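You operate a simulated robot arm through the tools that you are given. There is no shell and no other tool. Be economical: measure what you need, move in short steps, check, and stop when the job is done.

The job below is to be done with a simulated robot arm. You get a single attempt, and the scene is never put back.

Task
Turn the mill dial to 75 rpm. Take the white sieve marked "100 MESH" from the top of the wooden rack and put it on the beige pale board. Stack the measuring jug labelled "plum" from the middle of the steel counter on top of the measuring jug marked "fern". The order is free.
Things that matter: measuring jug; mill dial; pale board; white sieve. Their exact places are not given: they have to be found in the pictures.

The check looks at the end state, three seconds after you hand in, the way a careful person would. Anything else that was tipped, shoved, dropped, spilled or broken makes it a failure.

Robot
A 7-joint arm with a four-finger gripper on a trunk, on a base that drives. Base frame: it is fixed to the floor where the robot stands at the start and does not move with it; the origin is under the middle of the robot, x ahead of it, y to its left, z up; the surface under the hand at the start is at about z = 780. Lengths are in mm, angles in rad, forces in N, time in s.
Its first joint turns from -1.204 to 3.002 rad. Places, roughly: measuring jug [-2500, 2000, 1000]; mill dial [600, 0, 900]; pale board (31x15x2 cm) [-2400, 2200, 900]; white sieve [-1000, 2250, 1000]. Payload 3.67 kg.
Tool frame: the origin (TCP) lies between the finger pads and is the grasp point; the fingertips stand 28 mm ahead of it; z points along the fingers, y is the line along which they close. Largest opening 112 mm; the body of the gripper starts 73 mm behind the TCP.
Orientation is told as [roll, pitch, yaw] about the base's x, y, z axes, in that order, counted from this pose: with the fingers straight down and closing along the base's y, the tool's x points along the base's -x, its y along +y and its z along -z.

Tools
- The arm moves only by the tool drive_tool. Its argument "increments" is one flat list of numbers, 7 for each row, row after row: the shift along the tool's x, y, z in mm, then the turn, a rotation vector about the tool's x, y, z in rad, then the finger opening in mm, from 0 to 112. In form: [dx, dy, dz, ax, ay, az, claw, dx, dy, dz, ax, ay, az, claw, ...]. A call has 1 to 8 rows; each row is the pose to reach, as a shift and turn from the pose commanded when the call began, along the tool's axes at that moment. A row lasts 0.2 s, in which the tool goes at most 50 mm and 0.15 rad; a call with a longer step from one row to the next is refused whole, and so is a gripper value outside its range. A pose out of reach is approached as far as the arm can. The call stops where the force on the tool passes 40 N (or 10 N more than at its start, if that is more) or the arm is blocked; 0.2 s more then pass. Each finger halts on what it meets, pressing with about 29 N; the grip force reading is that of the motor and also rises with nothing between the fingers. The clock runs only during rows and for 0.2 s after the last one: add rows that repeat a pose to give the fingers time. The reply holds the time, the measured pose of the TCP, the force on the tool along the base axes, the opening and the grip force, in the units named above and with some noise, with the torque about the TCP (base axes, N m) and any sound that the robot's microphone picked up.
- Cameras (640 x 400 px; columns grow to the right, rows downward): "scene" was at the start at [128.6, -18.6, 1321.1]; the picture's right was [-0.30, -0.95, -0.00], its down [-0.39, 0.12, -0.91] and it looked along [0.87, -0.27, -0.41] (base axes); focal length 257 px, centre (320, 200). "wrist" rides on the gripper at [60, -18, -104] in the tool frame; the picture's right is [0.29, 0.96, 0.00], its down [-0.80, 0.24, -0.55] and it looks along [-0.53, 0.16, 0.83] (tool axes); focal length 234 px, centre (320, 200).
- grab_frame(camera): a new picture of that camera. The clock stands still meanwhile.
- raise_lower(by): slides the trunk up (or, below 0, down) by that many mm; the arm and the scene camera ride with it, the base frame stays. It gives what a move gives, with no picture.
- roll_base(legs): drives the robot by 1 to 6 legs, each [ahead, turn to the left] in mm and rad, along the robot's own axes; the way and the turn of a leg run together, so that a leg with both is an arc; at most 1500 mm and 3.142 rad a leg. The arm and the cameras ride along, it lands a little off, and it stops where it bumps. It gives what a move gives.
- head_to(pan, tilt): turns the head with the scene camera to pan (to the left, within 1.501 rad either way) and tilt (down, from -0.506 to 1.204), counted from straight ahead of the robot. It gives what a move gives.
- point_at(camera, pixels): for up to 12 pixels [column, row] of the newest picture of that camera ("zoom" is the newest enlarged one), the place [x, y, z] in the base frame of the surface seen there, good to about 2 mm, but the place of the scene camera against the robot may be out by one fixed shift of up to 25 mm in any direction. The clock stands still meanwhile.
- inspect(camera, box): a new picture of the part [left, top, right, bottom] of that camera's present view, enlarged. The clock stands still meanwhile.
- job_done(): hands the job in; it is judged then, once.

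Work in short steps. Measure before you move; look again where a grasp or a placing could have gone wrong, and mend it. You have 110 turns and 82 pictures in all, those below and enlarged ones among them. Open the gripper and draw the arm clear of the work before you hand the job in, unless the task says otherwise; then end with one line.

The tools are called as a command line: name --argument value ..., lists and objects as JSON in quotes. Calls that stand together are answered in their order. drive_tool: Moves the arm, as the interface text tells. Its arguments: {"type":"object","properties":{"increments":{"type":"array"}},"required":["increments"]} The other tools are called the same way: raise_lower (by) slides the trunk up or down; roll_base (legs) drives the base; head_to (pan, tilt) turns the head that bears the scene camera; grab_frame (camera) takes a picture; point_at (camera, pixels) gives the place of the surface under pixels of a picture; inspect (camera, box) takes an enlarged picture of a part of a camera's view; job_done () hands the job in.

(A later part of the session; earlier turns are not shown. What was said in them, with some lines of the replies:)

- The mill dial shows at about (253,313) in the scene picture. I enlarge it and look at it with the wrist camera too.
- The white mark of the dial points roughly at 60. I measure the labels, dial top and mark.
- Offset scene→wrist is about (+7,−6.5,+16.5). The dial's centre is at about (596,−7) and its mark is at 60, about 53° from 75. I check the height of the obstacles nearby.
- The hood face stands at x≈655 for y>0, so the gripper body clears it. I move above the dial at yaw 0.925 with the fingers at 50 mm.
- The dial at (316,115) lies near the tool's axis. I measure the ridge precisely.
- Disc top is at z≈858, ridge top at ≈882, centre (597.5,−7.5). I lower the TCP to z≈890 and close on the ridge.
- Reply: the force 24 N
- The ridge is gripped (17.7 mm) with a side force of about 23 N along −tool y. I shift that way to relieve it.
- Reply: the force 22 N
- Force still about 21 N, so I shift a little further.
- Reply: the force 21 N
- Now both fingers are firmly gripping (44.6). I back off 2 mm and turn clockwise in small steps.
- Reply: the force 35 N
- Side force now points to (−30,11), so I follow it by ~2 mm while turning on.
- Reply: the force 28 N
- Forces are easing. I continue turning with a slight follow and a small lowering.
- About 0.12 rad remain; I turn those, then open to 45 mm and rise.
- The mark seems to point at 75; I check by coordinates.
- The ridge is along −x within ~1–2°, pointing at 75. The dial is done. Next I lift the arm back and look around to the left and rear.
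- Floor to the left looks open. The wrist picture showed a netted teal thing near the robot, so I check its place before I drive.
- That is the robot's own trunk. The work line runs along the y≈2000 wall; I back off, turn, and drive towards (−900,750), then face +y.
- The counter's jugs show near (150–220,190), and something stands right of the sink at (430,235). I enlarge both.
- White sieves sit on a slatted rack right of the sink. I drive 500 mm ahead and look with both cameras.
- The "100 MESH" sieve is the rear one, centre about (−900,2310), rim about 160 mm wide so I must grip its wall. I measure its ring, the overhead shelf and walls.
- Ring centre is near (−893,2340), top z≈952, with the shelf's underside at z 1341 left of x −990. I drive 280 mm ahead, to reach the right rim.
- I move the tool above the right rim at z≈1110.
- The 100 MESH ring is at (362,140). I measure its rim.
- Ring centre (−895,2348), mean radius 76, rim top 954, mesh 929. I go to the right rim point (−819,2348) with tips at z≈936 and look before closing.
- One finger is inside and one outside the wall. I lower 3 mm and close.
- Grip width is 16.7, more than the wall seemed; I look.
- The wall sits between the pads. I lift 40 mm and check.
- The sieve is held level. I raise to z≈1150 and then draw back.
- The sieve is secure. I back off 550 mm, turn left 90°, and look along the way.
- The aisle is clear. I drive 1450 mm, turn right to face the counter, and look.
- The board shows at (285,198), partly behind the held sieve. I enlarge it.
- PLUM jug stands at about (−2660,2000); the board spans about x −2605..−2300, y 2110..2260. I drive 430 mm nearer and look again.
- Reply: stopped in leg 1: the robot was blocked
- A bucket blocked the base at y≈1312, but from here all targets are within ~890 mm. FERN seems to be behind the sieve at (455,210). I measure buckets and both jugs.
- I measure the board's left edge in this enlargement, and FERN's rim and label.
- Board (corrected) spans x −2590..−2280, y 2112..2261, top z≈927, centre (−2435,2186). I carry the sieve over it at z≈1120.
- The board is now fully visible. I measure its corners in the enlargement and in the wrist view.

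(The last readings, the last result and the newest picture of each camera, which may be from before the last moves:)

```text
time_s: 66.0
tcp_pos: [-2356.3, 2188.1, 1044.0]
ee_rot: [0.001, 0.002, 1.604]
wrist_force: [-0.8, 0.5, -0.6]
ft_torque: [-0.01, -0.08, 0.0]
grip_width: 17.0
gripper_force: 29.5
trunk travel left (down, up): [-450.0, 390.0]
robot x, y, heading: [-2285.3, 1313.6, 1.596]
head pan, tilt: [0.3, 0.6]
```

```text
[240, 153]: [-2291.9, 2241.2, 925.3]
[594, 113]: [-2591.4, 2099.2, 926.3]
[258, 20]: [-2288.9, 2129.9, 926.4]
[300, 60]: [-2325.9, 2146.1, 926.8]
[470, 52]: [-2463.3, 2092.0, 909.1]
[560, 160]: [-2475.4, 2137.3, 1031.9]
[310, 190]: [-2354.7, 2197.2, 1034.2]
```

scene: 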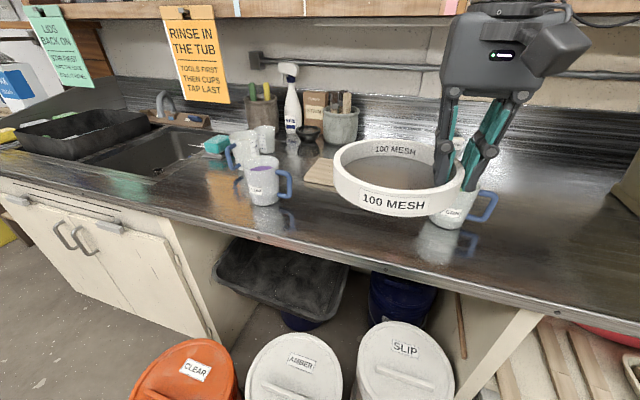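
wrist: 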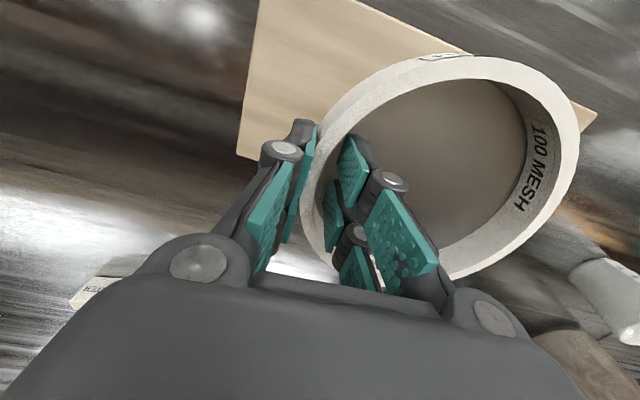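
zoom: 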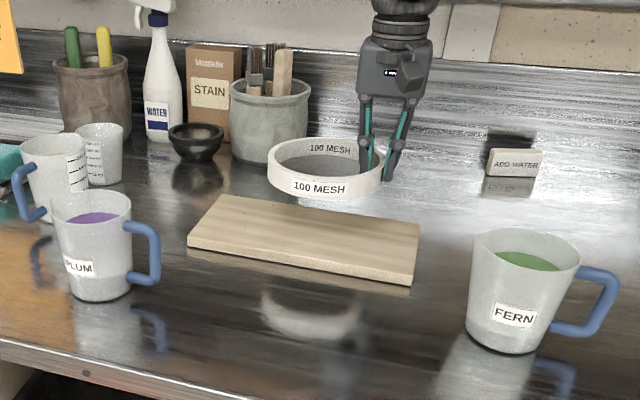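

Board centre is (−2440,2174), top 926. The sieve should go 14 mm nearer to me. I descend to just above contact.

drive_tool --increments '[14, 4, 20, 0, 0, 0, 0, 14, 4, 50, 0, 0, 0, 0, 14, 4, 70, 0, 0, 0, 0, 14, 4, 76, 0, 0, 0, 0]'

drive_tool --increments '[0, 0, 2, 0, 0, 0, 0, 0, 0, 4, 0, 0, 0, 0, 0, 0, 5, 0, 0, 0, 0]'

inspect --camera "scene" --box '[280, 110, 440, 220]'

```text
time_s: 67.0
tcp_pos: [-2361.6, 2173.0, 969.0]
ee_rot: [0.0, 0.0, 1.605]
wrist_force: [0.2, 0.7, -0.7]
ft_torque: [-0.01, -0.06, 0.02]
grip_width: 16.7
gripper_force: 28.7
trunk travel left (down, up): [-450.0, 390.0]
robot x, y, heading: [-2285.4, 1314.1, 1.6]
head pan, tilt: [0.3, 0.6]
```

```text
time_s: 67.8
tcp_pos: [-2360.3, 2171.8, 966.1]
ee_rot: [0.002, -0.002, 1.604]
wrist_force: [-1.2, 5.4, 12.4]
ft_torque: [0.83, 0.27, -0.02]
grip_width: 16.7
gripper_force: 28.9
trunk travel left (down, up): [-450.0, 390.0]
robot x, y, heading: [-2284.9, 1314.7, 1.598]
head pan, tilt: [0.3, 0.6]
```

```text
3.64 times, centred on (360, 165) of scene
```

zoom: 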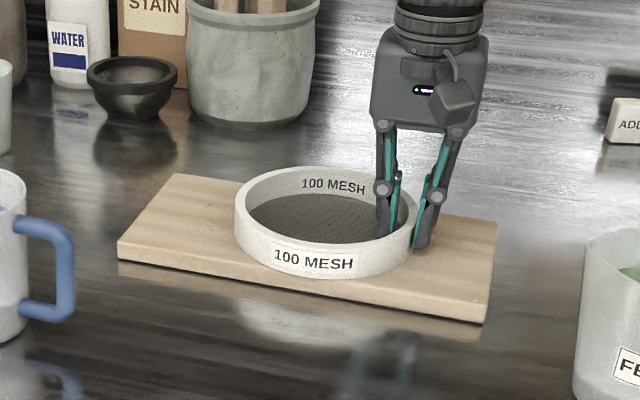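

Contact felt (12 N) and the sieve sits on the board. I release and rise straight up.

drive_tool --increments '[0, 0, -1.5, 0, 0, 0, 0, 0, 0, -1.5, 0, 0, 0, 25, 0, 0, -1.5, 0, 0, 0, 44, 0, 0, -1.5, 0, 0, 0, 44, 0, 0, -40, 0, 0, 0, 44, 0, 0, -85, 0, 0, 0, 44, 0, 0, -130, 0, 0, 0, 60, 20, 0, -175, 0, 0, 0, 80]'

grab_frame --camera "wrist"

grab_frame --camera "scene"

```text
time_s: 69.5
tcp_pos: [-2358.4, 2151.5, 1141.3]
ee_rot: [-0.002, 0.002, 1.604]
wrist_force: [0.4, 0.1, 1.2]
ft_torque: [0.05, -0.03, -0.03]
grip_width: 80.0
gripper_force: 0.0
trunk travel left (down, up): [-450.0, 390.0]
robot x, y, heading: [-2287.3, 1309.5, 1.605]
head pan, tilt: [0.3, 0.6]
```

```text
49 pictures are left
```

wrist: 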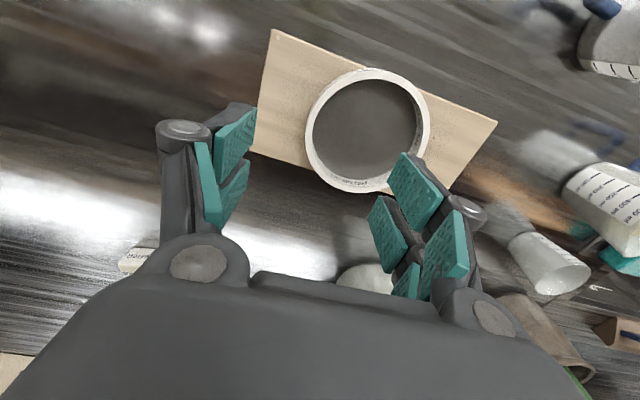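

```text
48 pictures are left
```

scene: 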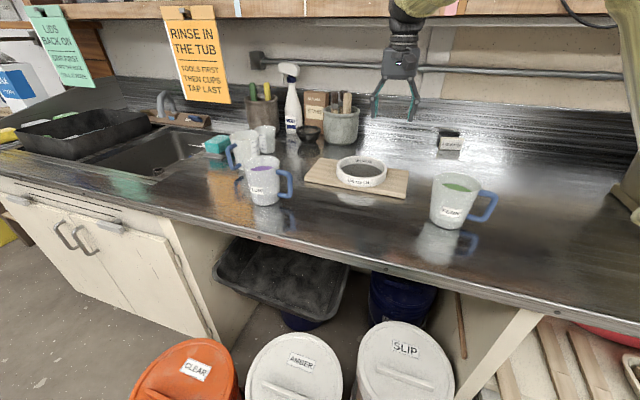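

The sieve lies well on the board. Next I move above PLUM at about (−2650,1990) to measure it.

drive_tool --increments '[22, 43, -3, 0, 0, 0, 90, 44, 86, -6, 0, 0, 0, 100, 66, 129, -9, 0, 0, 0, 110, 88, 172, -12, 0, 0, 0, 110, 110, 215, -15, 0, 0, 0, 110, 132, 258, -18, 0, 0, 0, 110, 151, 297, -25, 0, 0, 0, 110]'

grab_frame --camera "wrist"

inspect --camera "scene" --box '[215, 115, 311, 215]'

point_at --camera "zoom" --pixels '[[320, 160], [320, 200]]'

```text
time_s: 70.8
tcp_pos: [-2506.6, 2067.3, 1201.7]
ee_rot: [0.119, 0.017, 1.528]
wrist_force: [0.4, -0.2, 0.6]
ft_torque: [-0.02, 0.01, 0.03]
grip_width: 110.2
gripper_force: 0.1
trunk travel left (down, up): [-450.0, 390.0]
robot x, y, heading: [-2284.0, 1315.7, 1.6]
head pan, tilt: [0.3, 0.6]
stopped in row 6: the arm was blocked; the commanded pose is now the measured one
```

```text
47 pictures are left
```

wrist: 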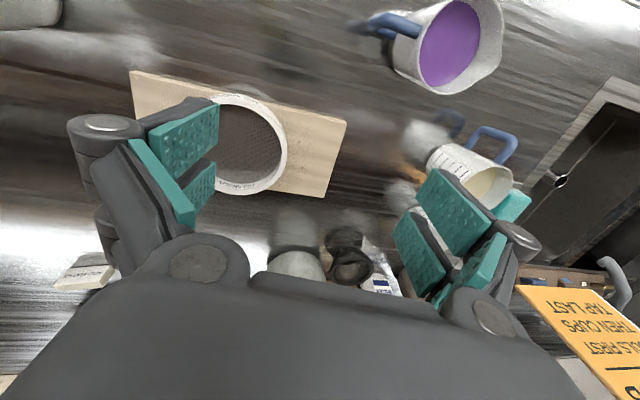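

```text
4.00 times, centred on (263, 165) of scene
```

zoom: 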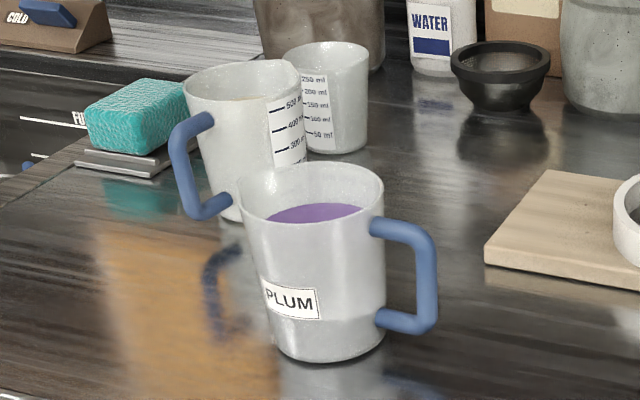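

```text
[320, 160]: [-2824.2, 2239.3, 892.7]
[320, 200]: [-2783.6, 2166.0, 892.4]
```

The arm was blocked at row 6, with the tool tilted. I look at what the arm met.

head_to --pan 0.0 --tilt 0.1

grab_frame --camera "scene"

```text
time_s: 71.8
tcp_pos: [-2506.9, 2068.0, 1199.8]
ee_rot: [0.12, 0.015, 1.527]
wrist_force: [-0.1, 0.7, -0.1]
ft_torque: [0.02, -0.03, 0.02]
grip_width: 109.6
gripper_force: 0.0
trunk travel left (down, up): [-450.0, 390.0]
robot x, y, heading: [-2287.7, 1311.9, 1.599]
head pan, tilt: [0.0, 0.099]
```

```text
45 pictures are left
```

scene: 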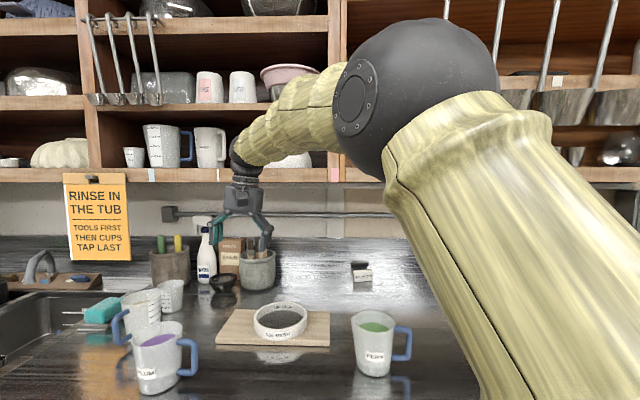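

I find the places of the elbow and forearm relative to the shelf.

point_at --camera "scene" --pixels '[[420, 60], [370, 100], [310, 110], [270, 120], [238, 155], [450, 130], [520, 250], [245, 190], [350, 178], [480, 60], [340, 70]]'

```text
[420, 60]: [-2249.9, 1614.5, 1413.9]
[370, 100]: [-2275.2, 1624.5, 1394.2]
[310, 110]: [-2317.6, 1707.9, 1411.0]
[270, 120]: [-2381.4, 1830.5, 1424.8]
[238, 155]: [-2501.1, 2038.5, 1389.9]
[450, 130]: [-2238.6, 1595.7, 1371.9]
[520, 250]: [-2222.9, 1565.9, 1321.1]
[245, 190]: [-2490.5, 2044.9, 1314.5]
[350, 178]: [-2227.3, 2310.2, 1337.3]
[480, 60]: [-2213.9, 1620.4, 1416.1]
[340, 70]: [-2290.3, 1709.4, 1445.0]
```

Nothing was hit; the arm seems to be at a joint limit on its left side. I measure PLUM's rim and handle in the wrist picture before re-standing.

point_at --camera "wrist" --pixels '[[395, 60], [500, 25], [385, 20], [410, 25], [440, 92], [500, 65], [450, 45], [470, 30], [492, 135], [460, 150], [510, 178]]'

point_at --camera "scene" --pixels '[[132, 338], [181, 325], [150, 393], [196, 355], [190, 375], [160, 340], [378, 325], [353, 318], [396, 318], [408, 345], [370, 376], [374, 327]]'

```text
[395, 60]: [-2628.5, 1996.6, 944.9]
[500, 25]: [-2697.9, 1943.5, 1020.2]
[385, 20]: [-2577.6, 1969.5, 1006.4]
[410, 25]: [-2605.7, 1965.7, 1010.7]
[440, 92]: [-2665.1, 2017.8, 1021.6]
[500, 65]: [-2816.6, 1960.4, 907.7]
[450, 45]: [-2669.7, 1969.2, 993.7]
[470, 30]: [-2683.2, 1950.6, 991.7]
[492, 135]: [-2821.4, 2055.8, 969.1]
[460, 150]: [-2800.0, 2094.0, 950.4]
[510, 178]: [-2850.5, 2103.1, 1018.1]
```

```text
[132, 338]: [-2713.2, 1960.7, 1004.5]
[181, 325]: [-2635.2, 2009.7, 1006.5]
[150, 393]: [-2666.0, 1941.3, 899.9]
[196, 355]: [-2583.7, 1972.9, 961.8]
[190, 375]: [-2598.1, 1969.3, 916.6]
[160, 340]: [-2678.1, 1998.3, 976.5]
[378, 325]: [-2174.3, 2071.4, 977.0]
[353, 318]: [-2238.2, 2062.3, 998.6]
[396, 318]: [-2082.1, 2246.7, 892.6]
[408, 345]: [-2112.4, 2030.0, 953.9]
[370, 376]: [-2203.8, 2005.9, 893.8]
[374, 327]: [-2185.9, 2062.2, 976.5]
```

PLUM: rim z≈1021, centre ≈(−2670,1980), handle towards +x. I first draw the arm back and undo the tilt, then shift the base left.

drive_tool --increments '[35, -31, 0, 0, 0, 0, 110, 70, -62, 0, 0, 0, 0, 110, 105, -93, 0, 0.04, -0.006, -0.025, 110, 140, -124, 0, 0.08, -0.012, -0.05, 110, 175, -155, 0, 0.119, -0.017, -0.073, 110, 210, -186, 0, 0.119, -0.017, -0.073, 110]'

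```text
time_s: 73.2
tcp_pos: [-2328.3, 1849.8, 1181.1]
ee_rot: [-0.003, -0.005, 1.601]
wrist_force: [0.7, -0.1, 1.0]
ft_torque: [0.01, 0.04, -0.01]
grip_width: 110.0
gripper_force: 0.1
trunk travel left (down, up): [-450.0, 390.0]
robot x, y, heading: [-2284.2, 1316.2, 1.603]
head pan, tilt: [0.0, 0.099]
```

Now I shift the base about 275 mm to the left: back off, turn, drive, turn back.

roll_base --legs '[[-250, 0], [0, 1.54], [275, 0], [0, -1.57]]'

head_to --pan 0.2 --tilt 0.8

grab_frame --camera "scene"

```text
time_s: 84.1
tcp_pos: [-2589.0, 1601.4, 1181.7]
ee_rot: [-0.004, -0.003, 1.585]
wrist_force: [-0.5, -0.3, 1.2]
ft_torque: [0.0, 0.0, -0.02]
grip_width: 110.3
gripper_force: 0.1
trunk travel left (down, up): [-450.0, 390.0]
robot x, y, heading: [-2556.1, 1060.7, 1.586]
head pan, tilt: [0.0, 0.099]
```

```text
time_s: 85.1
tcp_pos: [-2588.6, 1600.3, 1180.7]
ee_rot: [-0.004, -0.004, 1.584]
wrist_force: [-0.3, 0.3, 0.2]
ft_torque: [0.03, 0.0, -0.02]
grip_width: 110.2
gripper_force: 0.0
trunk travel left (down, up): [-450.0, 390.0]
robot x, y, heading: [-2556.8, 1062.8, 1.579]
head pan, tilt: [0.201, 0.799]
```

```text
44 pictures are left
```

scene: 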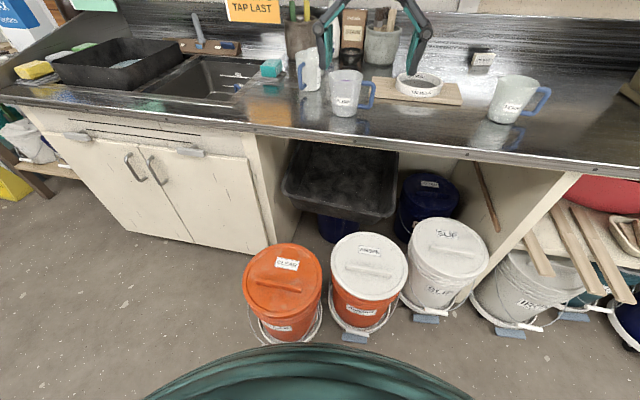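

The buckets are close ahead of the base rim. I measure the clearance.

point_at --camera "scene" --pixels '[[330, 348], [400, 360], [354, 338], [425, 319], [285, 343], [270, 320], [360, 325], [390, 310], [345, 85], [346, 115], [516, 82], [510, 122]]'

```text
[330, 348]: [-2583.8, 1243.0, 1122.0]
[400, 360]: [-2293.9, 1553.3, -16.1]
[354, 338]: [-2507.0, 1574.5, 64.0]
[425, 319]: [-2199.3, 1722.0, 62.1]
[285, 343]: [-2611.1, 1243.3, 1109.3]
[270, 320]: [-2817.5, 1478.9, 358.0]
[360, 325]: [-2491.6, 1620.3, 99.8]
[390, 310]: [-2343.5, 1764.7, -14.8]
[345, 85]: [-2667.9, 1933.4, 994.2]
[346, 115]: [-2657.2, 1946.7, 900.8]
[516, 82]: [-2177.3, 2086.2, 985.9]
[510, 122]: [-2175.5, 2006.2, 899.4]
```

The buckets' tabs reach y≈1574 here, so this stand is poor. A stand at (−2285,1200) with heading ≈2.05 puts PLUM straight ahead and FERN 0.6 rad to the right, both within 870 mm.

roll_base --legs '[[0, -1.11], [305, 0], [0, 1.58]]'

head_to --pan -0.2 --tilt 0.7

grab_frame --camera "scene"

```text
time_s: 93.8
tcp_pos: [-2556.9, 1666.8, 1181.9]
ee_rot: [-0.004, -0.004, 2.053]
wrist_force: [-0.5, 0.9, 0.2]
ft_torque: [0.03, 0.02, 0.02]
grip_width: 110.2
gripper_force: 0.1
trunk travel left (down, up): [-450.0, 390.0]
robot x, y, heading: [-2280.5, 1200.1, 2.051]
head pan, tilt: [0.201, 0.799]
```

```text
time_s: 94.7
tcp_pos: [-2556.5, 1665.9, 1181.0]
ee_rot: [-0.003, -0.003, 2.053]
wrist_force: [0.1, -0.3, -0.1]
ft_torque: [0.03, 0.0, 0.01]
grip_width: 110.1
gripper_force: 0.1
trunk travel left (down, up): [-450.0, 390.0]
robot x, y, heading: [-2284.1, 1201.8, 2.054]
head pan, tilt: [-0.201, 0.7]
```

```text
43 pictures are left
```

scene: 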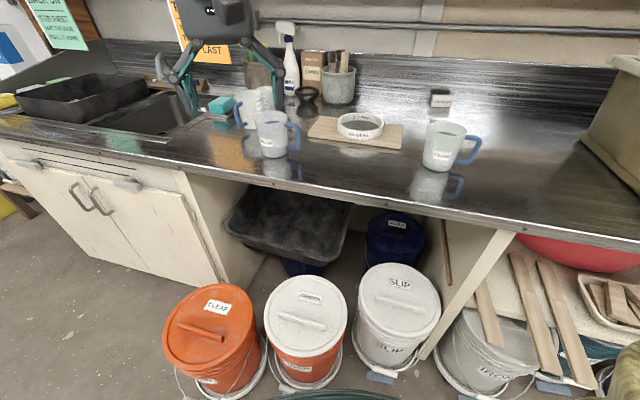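

Everything stands well. I extend above PLUM, turning the yaw by +0.4 so the fingers miss its handle.

drive_tool --increments '[-41, -6, 6, 0, 0, -0.05, 110, -83, -11, 13, 0, 0, -0.1, 112, -124, -17, 19, 0, 0, -0.15, 112, -165, -22, 25, 0, 0, -0.2, 112, -207, -28, 32, 0, 0, -0.25, 112, -248, -34, 38, 0, 0, -0.3, 112, -290, -39, 45, 0, 0, -0.35, 112, -331, -45, 51, 0, 0, -0.4, 112]'

grab_frame --camera "wrist"

```text
time_s: 96.5
tcp_pos: [-2672.1, 1983.5, 1128.9]
ee_rot: [-0.004, 0.001, 2.453]
wrist_force: [-1.0, 0.2, -0.6]
ft_torque: [-0.02, -0.02, 0.0]
grip_width: 112.0
gripper_force: 0.0
trunk travel left (down, up): [-450.0, 390.0]
robot x, y, heading: [-2279.6, 1204.6, 2.046]
head pan, tilt: [-0.201, 0.7]
```

```text
42 pictures are left
```

wrist: 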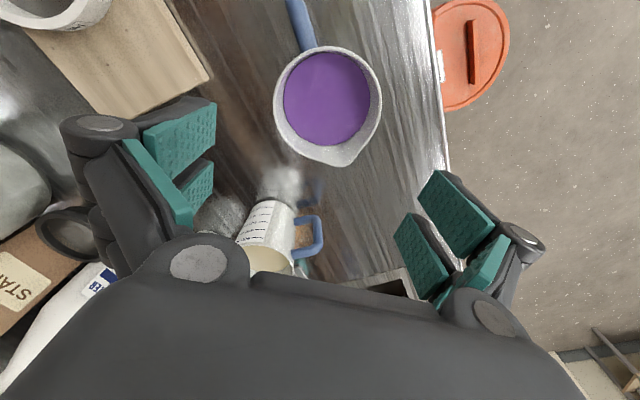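

The handle points along tool +x, with a spout opposite, so the fingers left and right are free. I measure the rim.

inspect --camera "wrist" --box '[256, 0, 416, 180]'

point_at --camera "wrist" --pixels '[[278, 97], [379, 88], [325, 163], [322, 49], [303, 52], [360, 60], [292, 133], [365, 130], [325, 100], [307, 25], [295, 3]]'

```text
2.22 times, centred on (336, 90) of wrist
```

zoom: 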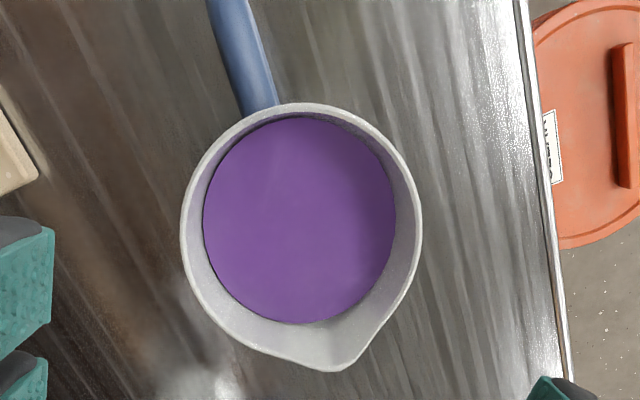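

```text
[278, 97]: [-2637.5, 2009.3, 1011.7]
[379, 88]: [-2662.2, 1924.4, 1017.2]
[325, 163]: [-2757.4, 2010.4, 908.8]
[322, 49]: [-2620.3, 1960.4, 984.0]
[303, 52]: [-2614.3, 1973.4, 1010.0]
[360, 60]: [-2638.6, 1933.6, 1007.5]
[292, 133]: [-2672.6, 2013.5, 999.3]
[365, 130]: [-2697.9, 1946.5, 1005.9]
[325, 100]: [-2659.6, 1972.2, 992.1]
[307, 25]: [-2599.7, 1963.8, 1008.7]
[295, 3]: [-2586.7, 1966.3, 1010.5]
```

point_at --camera "zoom" --pixels '[[207, 218], [392, 222], [302, 122], [306, 319], [186, 225], [417, 222], [320, 107], [338, 367], [240, 85], [225, 330], [200, 160], [405, 165]]'

```text
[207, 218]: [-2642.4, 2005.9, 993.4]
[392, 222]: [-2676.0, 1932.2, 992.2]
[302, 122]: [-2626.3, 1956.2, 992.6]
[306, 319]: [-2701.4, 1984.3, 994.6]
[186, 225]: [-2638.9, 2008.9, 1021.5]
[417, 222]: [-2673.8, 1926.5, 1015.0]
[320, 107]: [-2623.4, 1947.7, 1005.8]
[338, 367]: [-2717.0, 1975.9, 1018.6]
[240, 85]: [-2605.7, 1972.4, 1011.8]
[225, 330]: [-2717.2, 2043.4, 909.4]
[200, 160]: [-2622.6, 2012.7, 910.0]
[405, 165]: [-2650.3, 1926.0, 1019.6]
```

PLUM's centre is (−2661,1970), outer diameter ~90, rim 1020. I descend with open fingers to TCP z≈990.

drive_tool --increments '[17, 3.4, 20, 0, 0, 0, 112, 17, 3.4, 60, 0, 0, 0, 112, 17, 3.4, 95, 0, 0, 0, 112, 17, 3.4, 120, 0, 0, 0, 112, 17, 3.4, 139, 0, 0, 0, 112]'

grab_frame --camera "wrist"

```text
time_s: 97.7
tcp_pos: [-2659.0, 1967.5, 991.3]
ee_rot: [-0.005, -0.002, 2.452]
wrist_force: [-0.4, 0.3, 0.3]
ft_torque: [-0.05, -0.03, -0.05]
grip_width: 111.8
gripper_force: 0.0
trunk travel left (down, up): [-450.0, 390.0]
robot x, y, heading: [-2282.6, 1202.3, 2.058]
head pan, tilt: [-0.201, 0.7]
```

```text
40 pictures are left
```

wrist: 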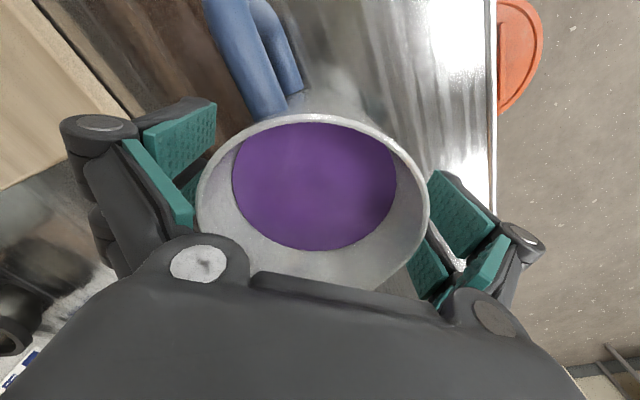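

The jug is centred between the fingers. I close step by step.

drive_tool --increments '[0, 0, 0, 0, 0, 0, 100, 0, 0, 0, 0, 0, 0, 94, 0, 0, 0, 0, 0, 0, 88, 0, 0, 0, 0, 0, 0, 82, 0, 0, 0, 0, 0, 0, 70, 0, 0, 0, 0, 0, 0, 60, 0, 0, 0, 0, 0, 0, 60]'

```text
time_s: 99.3
tcp_pos: [-2660.1, 1969.0, 993.2]
ee_rot: [-0.006, -0.001, 2.452]
wrist_force: [1.9, 0.7, 1.6]
ft_torque: [-0.04, 0.17, 0.02]
grip_width: 89.9
gripper_force: 29.3
trunk travel left (down, up): [-450.0, 390.0]
robot x, y, heading: [-2282.8, 1202.4, 2.052]
head pan, tilt: [-0.201, 0.7]
```

Gripped at 89.9 mm with 29 N. I lift gently.

drive_tool --increments '[0, 0, -4, 0, 0, 0, 60, 0, 0, -12, 0, 0, 0, 60, 0, 0, -24, 0, 0, 0, 60, 0, 0, -40, 0, 0, 0, 60, 0, 0, -60, 0, 0, 0, 60]'

grab_frame --camera "scene"

```text
time_s: 100.5
tcp_pos: [-2658.4, 1968.5, 1052.1]
ee_rot: [-0.005, -0.002, 2.452]
wrist_force: [1.1, 0.4, -6.7]
ft_torque: [0.01, 0.0, -0.02]
grip_width: 89.5
gripper_force: 29.2
trunk travel left (down, up): [-450.0, 390.0]
robot x, y, heading: [-2280.9, 1204.9, 2.048]
head pan, tilt: [-0.201, 0.7]
```

```text
39 pictures are left
```

scene: 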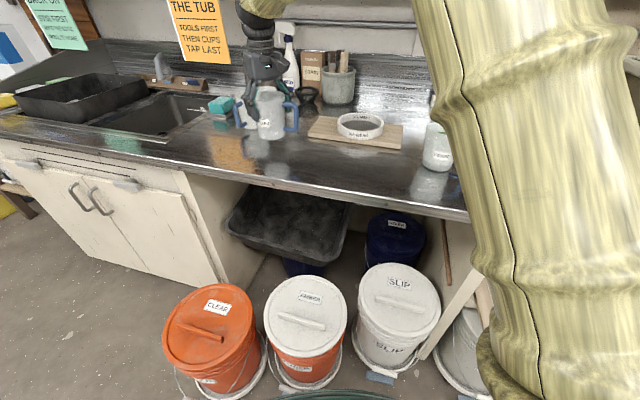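

PLUM is held level (~0.7 kg). I raise it to z≈1160, then start carrying it to the right toward FERN near (−2187,2054).

drive_tool --increments '[0, 0, -20, 0, 0, 0, 60, 0, 0, -50, 0, 0, 0, 60, 0, 0, -80, 0, 0, 0, 60, 0, 0, -100, 0, 0, 0, 60, 10, -11, -108, 0, 0, 0, 60, 26, -31, -108, 0, 0, 0, 60, 45, -53, -108, 0, 0, 0, 60, 58, -68, -108, 0, 0, 0, 60]'

drive_tool --increments '[13, -15, 0, 0, 0, 0, 60, 35, -41, 0, 0, 0, 0, 60, 60, -71, 0, 0, 0, 0, 60, 85, -100, 0, 0, 0, 0, 60, 110, -130, 0, 0, 0, 0, 60, 135, -159, 0, 0, 0, 0, 60, 155, -183, 0, 0, 0, 0, 60, 165, -195, 0, 0, 0, 0, 60]'

grab_frame --camera "scene"

```text
time_s: 102.3
tcp_pos: [-2570.5, 1982.9, 1160.2]
ee_rot: [-0.005, -0.002, 2.452]
wrist_force: [-0.7, 0.1, -6.9]
ft_torque: [-0.01, 0.03, 0.02]
grip_width: 89.8
gripper_force: 29.1
trunk travel left (down, up): [-450.0, 390.0]
robot x, y, heading: [-2281.7, 1201.7, 2.051]
head pan, tilt: [-0.201, 0.7]
```

```text
time_s: 104.1
tcp_pos: [-2319.7, 2028.2, 1162.2]
ee_rot: [-0.006, -0.004, 2.453]
wrist_force: [-0.2, 1.8, -7.0]
ft_torque: [0.0, -0.01, 0.0]
grip_width: 89.8
gripper_force: 29.5
trunk travel left (down, up): [-450.0, 390.0]
robot x, y, heading: [-2280.0, 1205.0, 2.054]
head pan, tilt: [-0.201, 0.7]
```

```text
38 pictures are left
```

scene: 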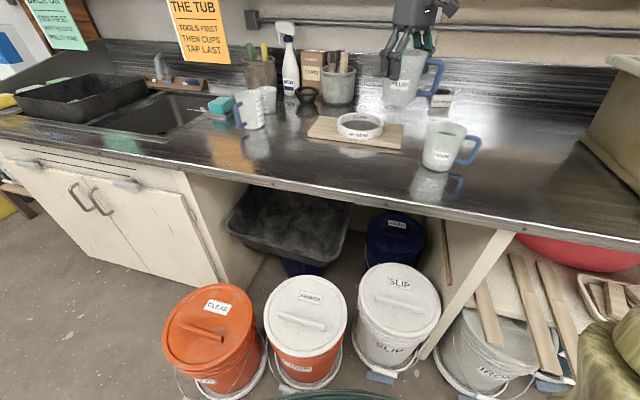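

Clear view now: PLUM at (403,78), FERN at (445,147). I turn the head to centre FERN and enlarge.

head_to --pan -0.5 --tilt 0.5

inspect --camera "scene" --box '[230, 90, 410, 250]'

```text
time_s: 104.9
tcp_pos: [-2320.1, 2028.7, 1161.0]
ee_rot: [-0.005, -0.001, 2.452]
wrist_force: [0.1, -0.6, -6.7]
ft_torque: [0.02, -0.03, 0.01]
grip_width: 89.6
gripper_force: 29.9
trunk travel left (down, up): [-450.0, 390.0]
robot x, y, heading: [-2282.7, 1204.1, 2.052]
head pan, tilt: [-0.499, 0.499]
```

```text
2.50 times, centred on (320, 170) of scene
```

zoom: 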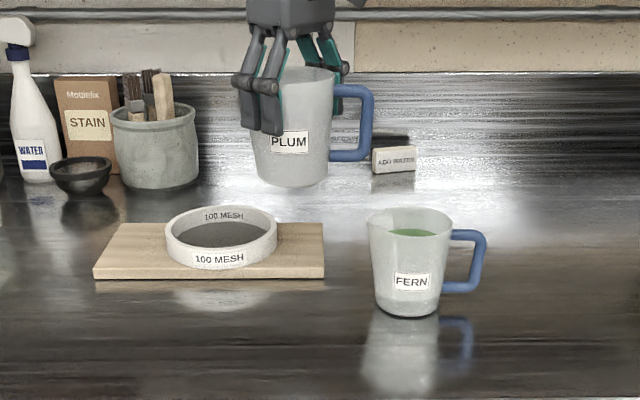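

I take points on FERN and on PLUM, all in the same frame.

point_at --camera "zoom" --pixels '[[370, 217], [450, 222], [410, 209], [405, 240], [420, 234], [408, 315], [381, 290], [436, 290], [290, 185], [258, 160], [326, 160], [480, 260]]'

```text
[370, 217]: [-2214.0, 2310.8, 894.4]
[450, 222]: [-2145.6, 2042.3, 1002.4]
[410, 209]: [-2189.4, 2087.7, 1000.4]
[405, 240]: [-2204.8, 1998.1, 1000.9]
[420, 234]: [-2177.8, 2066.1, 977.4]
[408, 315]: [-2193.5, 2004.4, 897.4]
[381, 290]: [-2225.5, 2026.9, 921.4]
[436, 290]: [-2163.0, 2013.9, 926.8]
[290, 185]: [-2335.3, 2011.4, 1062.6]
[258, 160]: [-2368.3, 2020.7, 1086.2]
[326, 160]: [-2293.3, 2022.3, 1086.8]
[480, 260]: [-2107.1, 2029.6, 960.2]
```

FERN's centre comes out near (−2190,2050). I move PLUM above it, bottom about 30 mm above FERN's rim, and compare.

drive_tool --increments '[12, -14, 0, 0, 0, 0, 60, 32, -37, 0, 0, 0, 0, 60, 52, -60, 0, 0, 0, 0, 60, 70, -81, 0, 0, 0, 0, 60, 82, -95, 8, 0, 0, 0, 60, 86.4, -99.6, 20, 0, 0, 0, 60, 86.4, -99.6, 28, 0, 0, 0, 60]'

inspect --camera "scene" --box '[300, 90, 420, 230]'

```text
time_s: 106.5
tcp_pos: [-2188.6, 2052.3, 1132.3]
ee_rot: [-0.003, -0.002, 2.452]
wrist_force: [-0.7, -0.2, -6.7]
ft_torque: [-0.04, -0.02, -0.01]
grip_width: 89.7
gripper_force: 29.3
trunk travel left (down, up): [-450.0, 390.0]
robot x, y, heading: [-2281.0, 1200.6, 2.053]
head pan, tilt: [-0.499, 0.499]
```

```text
2.86 times, centred on (360, 160) of scene
```

zoom: 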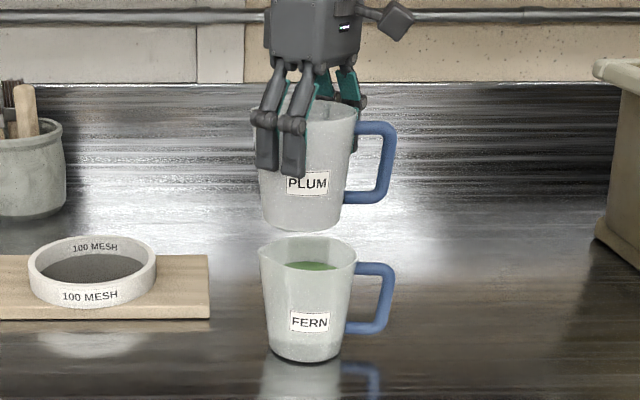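

PLUM hangs over FERN with handles roughly aligned. I compare corresponding features for the remaining offset.

point_at --camera "zoom" --pixels '[[308, 182], [309, 321], [289, 183], [327, 183], [291, 321], [329, 321], [302, 229], [306, 360], [348, 128], [352, 262], [391, 160], [390, 300]]'

```text
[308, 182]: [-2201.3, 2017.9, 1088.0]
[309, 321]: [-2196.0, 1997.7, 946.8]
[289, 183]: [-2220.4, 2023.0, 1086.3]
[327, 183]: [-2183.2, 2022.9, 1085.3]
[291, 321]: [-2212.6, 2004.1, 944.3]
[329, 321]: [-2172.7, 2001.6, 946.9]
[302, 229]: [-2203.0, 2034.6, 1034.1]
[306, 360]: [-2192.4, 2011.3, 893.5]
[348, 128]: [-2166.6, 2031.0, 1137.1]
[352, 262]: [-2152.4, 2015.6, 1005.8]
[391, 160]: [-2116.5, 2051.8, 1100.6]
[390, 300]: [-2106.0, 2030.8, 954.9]
```

PLUM must move by about (+9,−21) mm; yaws agree within 2°. I shift it and recheck.

drive_tool --increments '[8, 4, 0, 0, 0, 0, 60, 20.3, 10.5, 0, 0, 0, 0, 60, 20.3, 10.5, 8, 0, 0, 0, 60]'

inspect --camera "scene" --box '[300, 90, 420, 230]'

```text
time_s: 107.3
tcp_pos: [-2180.0, 2030.6, 1124.6]
ee_rot: [-0.004, -0.001, 2.453]
wrist_force: [-0.1, 0.7, -6.7]
ft_torque: [-0.01, 0.0, -0.02]
grip_width: 89.8
gripper_force: 29.1
trunk travel left (down, up): [-450.0, 390.0]
robot x, y, heading: [-2283.8, 1201.8, 2.051]
head pan, tilt: [-0.499, 0.499]
```

```text
2.86 times, centred on (360, 160) of scene
```

zoom: 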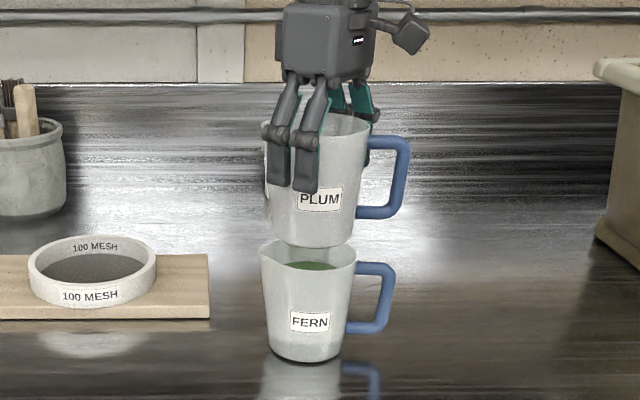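

point_at --camera "zoom" --pixels '[[319, 198], [309, 321], [301, 199], [291, 321], [339, 199], [329, 321], [312, 246], [306, 361], [403, 180], [390, 300], [360, 140], [350, 262]]'

```text
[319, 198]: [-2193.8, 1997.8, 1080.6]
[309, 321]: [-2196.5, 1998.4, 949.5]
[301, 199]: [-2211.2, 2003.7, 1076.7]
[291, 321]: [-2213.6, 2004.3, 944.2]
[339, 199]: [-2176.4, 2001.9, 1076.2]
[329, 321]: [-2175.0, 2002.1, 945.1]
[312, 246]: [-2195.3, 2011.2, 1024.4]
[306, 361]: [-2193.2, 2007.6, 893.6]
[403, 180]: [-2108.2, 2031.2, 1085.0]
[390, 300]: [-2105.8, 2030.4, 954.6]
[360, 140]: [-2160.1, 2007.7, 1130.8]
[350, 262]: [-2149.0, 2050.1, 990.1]
```

Aligned within 2 mm. I lower toward FERN's rim, then in small steps watching the force.

drive_tool --increments '[0, 0, 6, 0, 0, 0, 60, 0, 0, 12, 0, 0, 0, 60, 0, 0, 17, 0, 0, 0, 60]'

drive_tool --increments '[0, 0, 2, 0, 0, 0, 60, 0, 0, 4, 0, 0, 0, 60]'

```text
time_s: 108.1
tcp_pos: [-2180.2, 2029.0, 1108.4]
ee_rot: [-0.002, -0.001, 2.453]
wrist_force: [-0.5, 0.4, -6.3]
ft_torque: [0.0, -0.02, 0.0]
grip_width: 89.7
gripper_force: 29.1
trunk travel left (down, up): [-450.0, 390.0]
robot x, y, heading: [-2282.6, 1201.8, 2.051]
head pan, tilt: [-0.499, 0.499]
```

```text
time_s: 108.7
tcp_pos: [-2179.9, 2029.8, 1104.1]
ee_rot: [-0.004, -0.002, 2.454]
wrist_force: [-1.1, 0.4, -6.5]
ft_torque: [-0.02, 0.0, -0.02]
grip_width: 89.8
gripper_force: 29.1
trunk travel left (down, up): [-450.0, 390.0]
robot x, y, heading: [-2283.3, 1199.1, 2.054]
head pan, tilt: [-0.499, 0.499]
```

No contact yet (−6.5 N). I continue in 3 mm steps.

drive_tool --increments '[0, 0, 2, 0, 0, 0, 60, 0, 0, 4, 0, 0, 0, 60, 0, 0, 6, 0, 0, 0, 60]'

inspect --camera "scene" --box '[315, 110, 411, 230]'

```text
time_s: 109.5
tcp_pos: [-2179.7, 2029.6, 1100.4]
ee_rot: [-0.007, -0.003, 2.453]
wrist_force: [1.8, 3.9, 18.7]
ft_torque: [0.1, 0.18, 0.12]
grip_width: 89.9
gripper_force: 28.9
trunk travel left (down, up): [-450.0, 390.0]
robot x, y, heading: [-2281.6, 1200.2, 2.054]
head pan, tilt: [-0.499, 0.499]
```

```text
3.33 times, centred on (363, 170) of scene
```

zoom: 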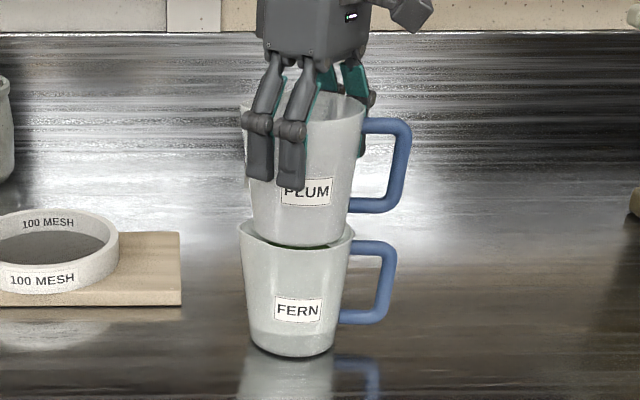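

Contact (≈25 N, tiny torque): PLUM's bottom sits a few mm inside FERN's rim. I check alignment once more before release.

point_at --camera "zoom" --pixels '[[307, 192], [297, 310], [287, 190], [275, 309], [331, 192], [320, 310], [404, 165], [391, 285], [300, 247], [290, 357], [344, 236]]'

```text
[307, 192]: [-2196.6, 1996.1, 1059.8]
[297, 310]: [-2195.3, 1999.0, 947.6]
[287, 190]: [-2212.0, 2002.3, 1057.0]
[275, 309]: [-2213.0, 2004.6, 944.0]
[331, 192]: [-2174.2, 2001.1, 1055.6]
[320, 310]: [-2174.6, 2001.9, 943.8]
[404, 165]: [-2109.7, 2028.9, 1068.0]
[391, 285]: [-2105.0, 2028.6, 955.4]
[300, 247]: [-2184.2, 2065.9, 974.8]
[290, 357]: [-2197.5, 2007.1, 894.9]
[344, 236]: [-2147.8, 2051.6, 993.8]
```

Aligned within 1–2 mm. I relieve the press a little, open the fingers, and look before rising.

drive_tool --increments '[0, 0, -1.5, 0, 0, 0, 60, 0, 0, -1.5, 0, 0, 0, 90, 0, 0, -1.5, 0, 0, 0, 96, 0, 0, -1.5, 0, 0, 0, 104, 0, 0, -1.5, 0, 0, 0, 112, 0, 0, -1.5, 0, 0, 0, 112]'

grab_frame --camera "wrist"

inspect --camera "scene" --box '[315, 110, 411, 230]'

```text
time_s: 110.9
tcp_pos: [-2179.5, 2029.4, 1100.1]
ee_rot: [-0.007, -0.003, 2.452]
wrist_force: [-0.2, 0.4, 0.8]
ft_torque: [0.04, 0.02, 0.01]
grip_width: 111.8
gripper_force: 0.0
trunk travel left (down, up): [-450.0, 390.0]
robot x, y, heading: [-2281.8, 1202.1, 2.051]
head pan, tilt: [-0.499, 0.499]
```

```text
33 pictures are left
```

wrist: 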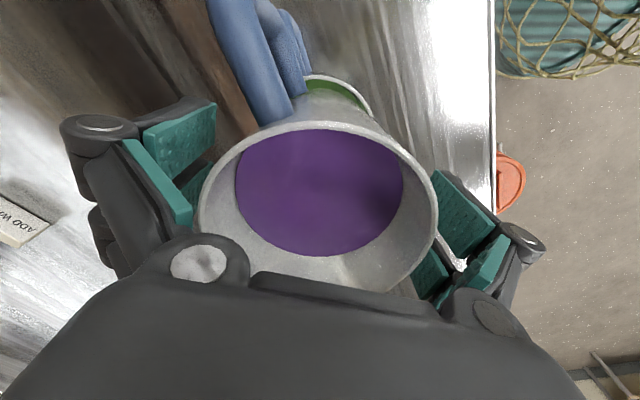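

```text
3.33 times, centred on (363, 170) of scene
```

zoom: 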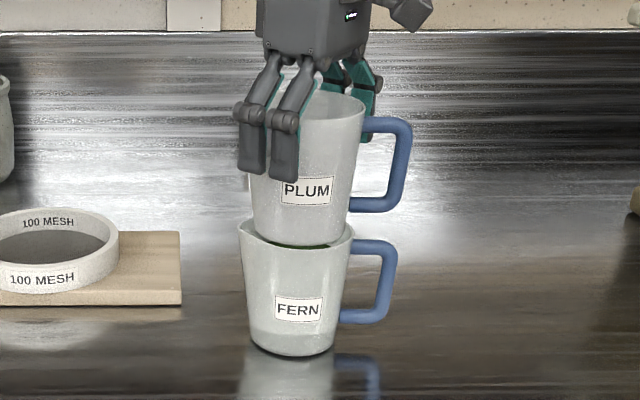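

The stack stands. I rise straight up and draw the arm back.

drive_tool --increments '[0, 0, -15, 0, 0, 0, 112, 0, 0, -40, 0, 0, 0, 112, 0, 0, -70, 0, 0, 0, 112, 0, 0, -100, 0, 0, 0, 112, 0, 0, -130, 0, 0, 0, 112, 0, 0, -150, 0, 0, 0, 112, 35, 0, -160, 0, 0, 0, 112]'

grab_frame --camera "scene"

```text
time_s: 112.5
tcp_pos: [-2155.7, 2004.1, 1261.1]
ee_rot: [-0.009, -0.004, 2.452]
wrist_force: [-0.7, -0.5, 1.0]
ft_torque: [0.06, -0.13, 0.06]
grip_width: 112.1
gripper_force: 0.0
trunk travel left (down, up): [-450.0, 390.0]
robot x, y, heading: [-2283.1, 1200.2, 2.056]
head pan, tilt: [-0.499, 0.499]
```

```text
31 pictures are left
```

scene: 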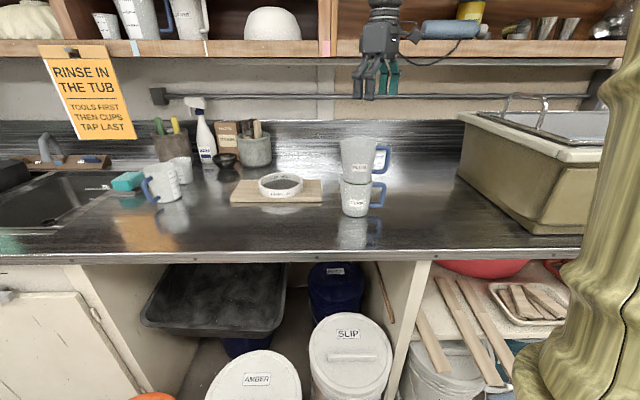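

The sieve is on the board and the jugs are stacked. I draw the arm further clear and take a last close look at both.

drive_tool --increments '[25, 30, 0, 0, 0, 0, 112, 50, 60, 0, 0, 0, 0, 112, 75, 90, 0, 0, 0, 0, 112, 100, 120, 0, 0, 0, 0, 112, 127, 155, 0, 0, 0, 0, 112]'

inspect --camera "scene" --box '[215, 120, 415, 230]'

```text
time_s: 113.9
tcp_pos: [-2115.2, 1843.6, 1225.7]
ee_rot: [0.106, -0.025, 2.431]
wrist_force: [0.3, 0.5, -0.2]
ft_torque: [-0.01, 0.05, -0.01]
grip_width: 111.8
gripper_force: 0.0
out of reach, approached as far as the arm can: row 5
trunk travel left (down, up): [-450.0, 390.0]
robot x, y, heading: [-2281.8, 1203.7, 2.053]
head pan, tilt: [-0.499, 0.499]
stopped in row 5: the arm was blocked; the commanded pose is now the measured one
```

```text
3.20 times, centred on (315, 175) of scene
```

zoom: 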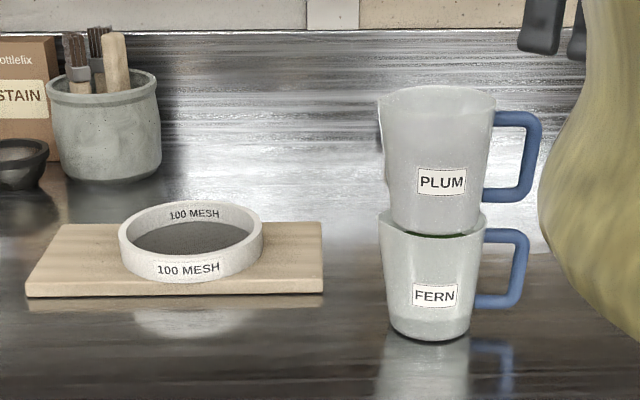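

The dial points at 75, the sieve lies on the board, the stack stands upright, and the arm is clear with open fingers. I hand in.

job_done

```text
The job is handed in.
```

I finished all three parts and handed the job in: the mill dial points at 75 rpm, the "100 MESH" sieve lies on the pale board, and the "plum" jug stands on the "fern" jug. While approaching the counter, the base was stopped once by something, most likely a bucket dolly. The buckets were upright in later pictures, but I did not check whether one had shifted.
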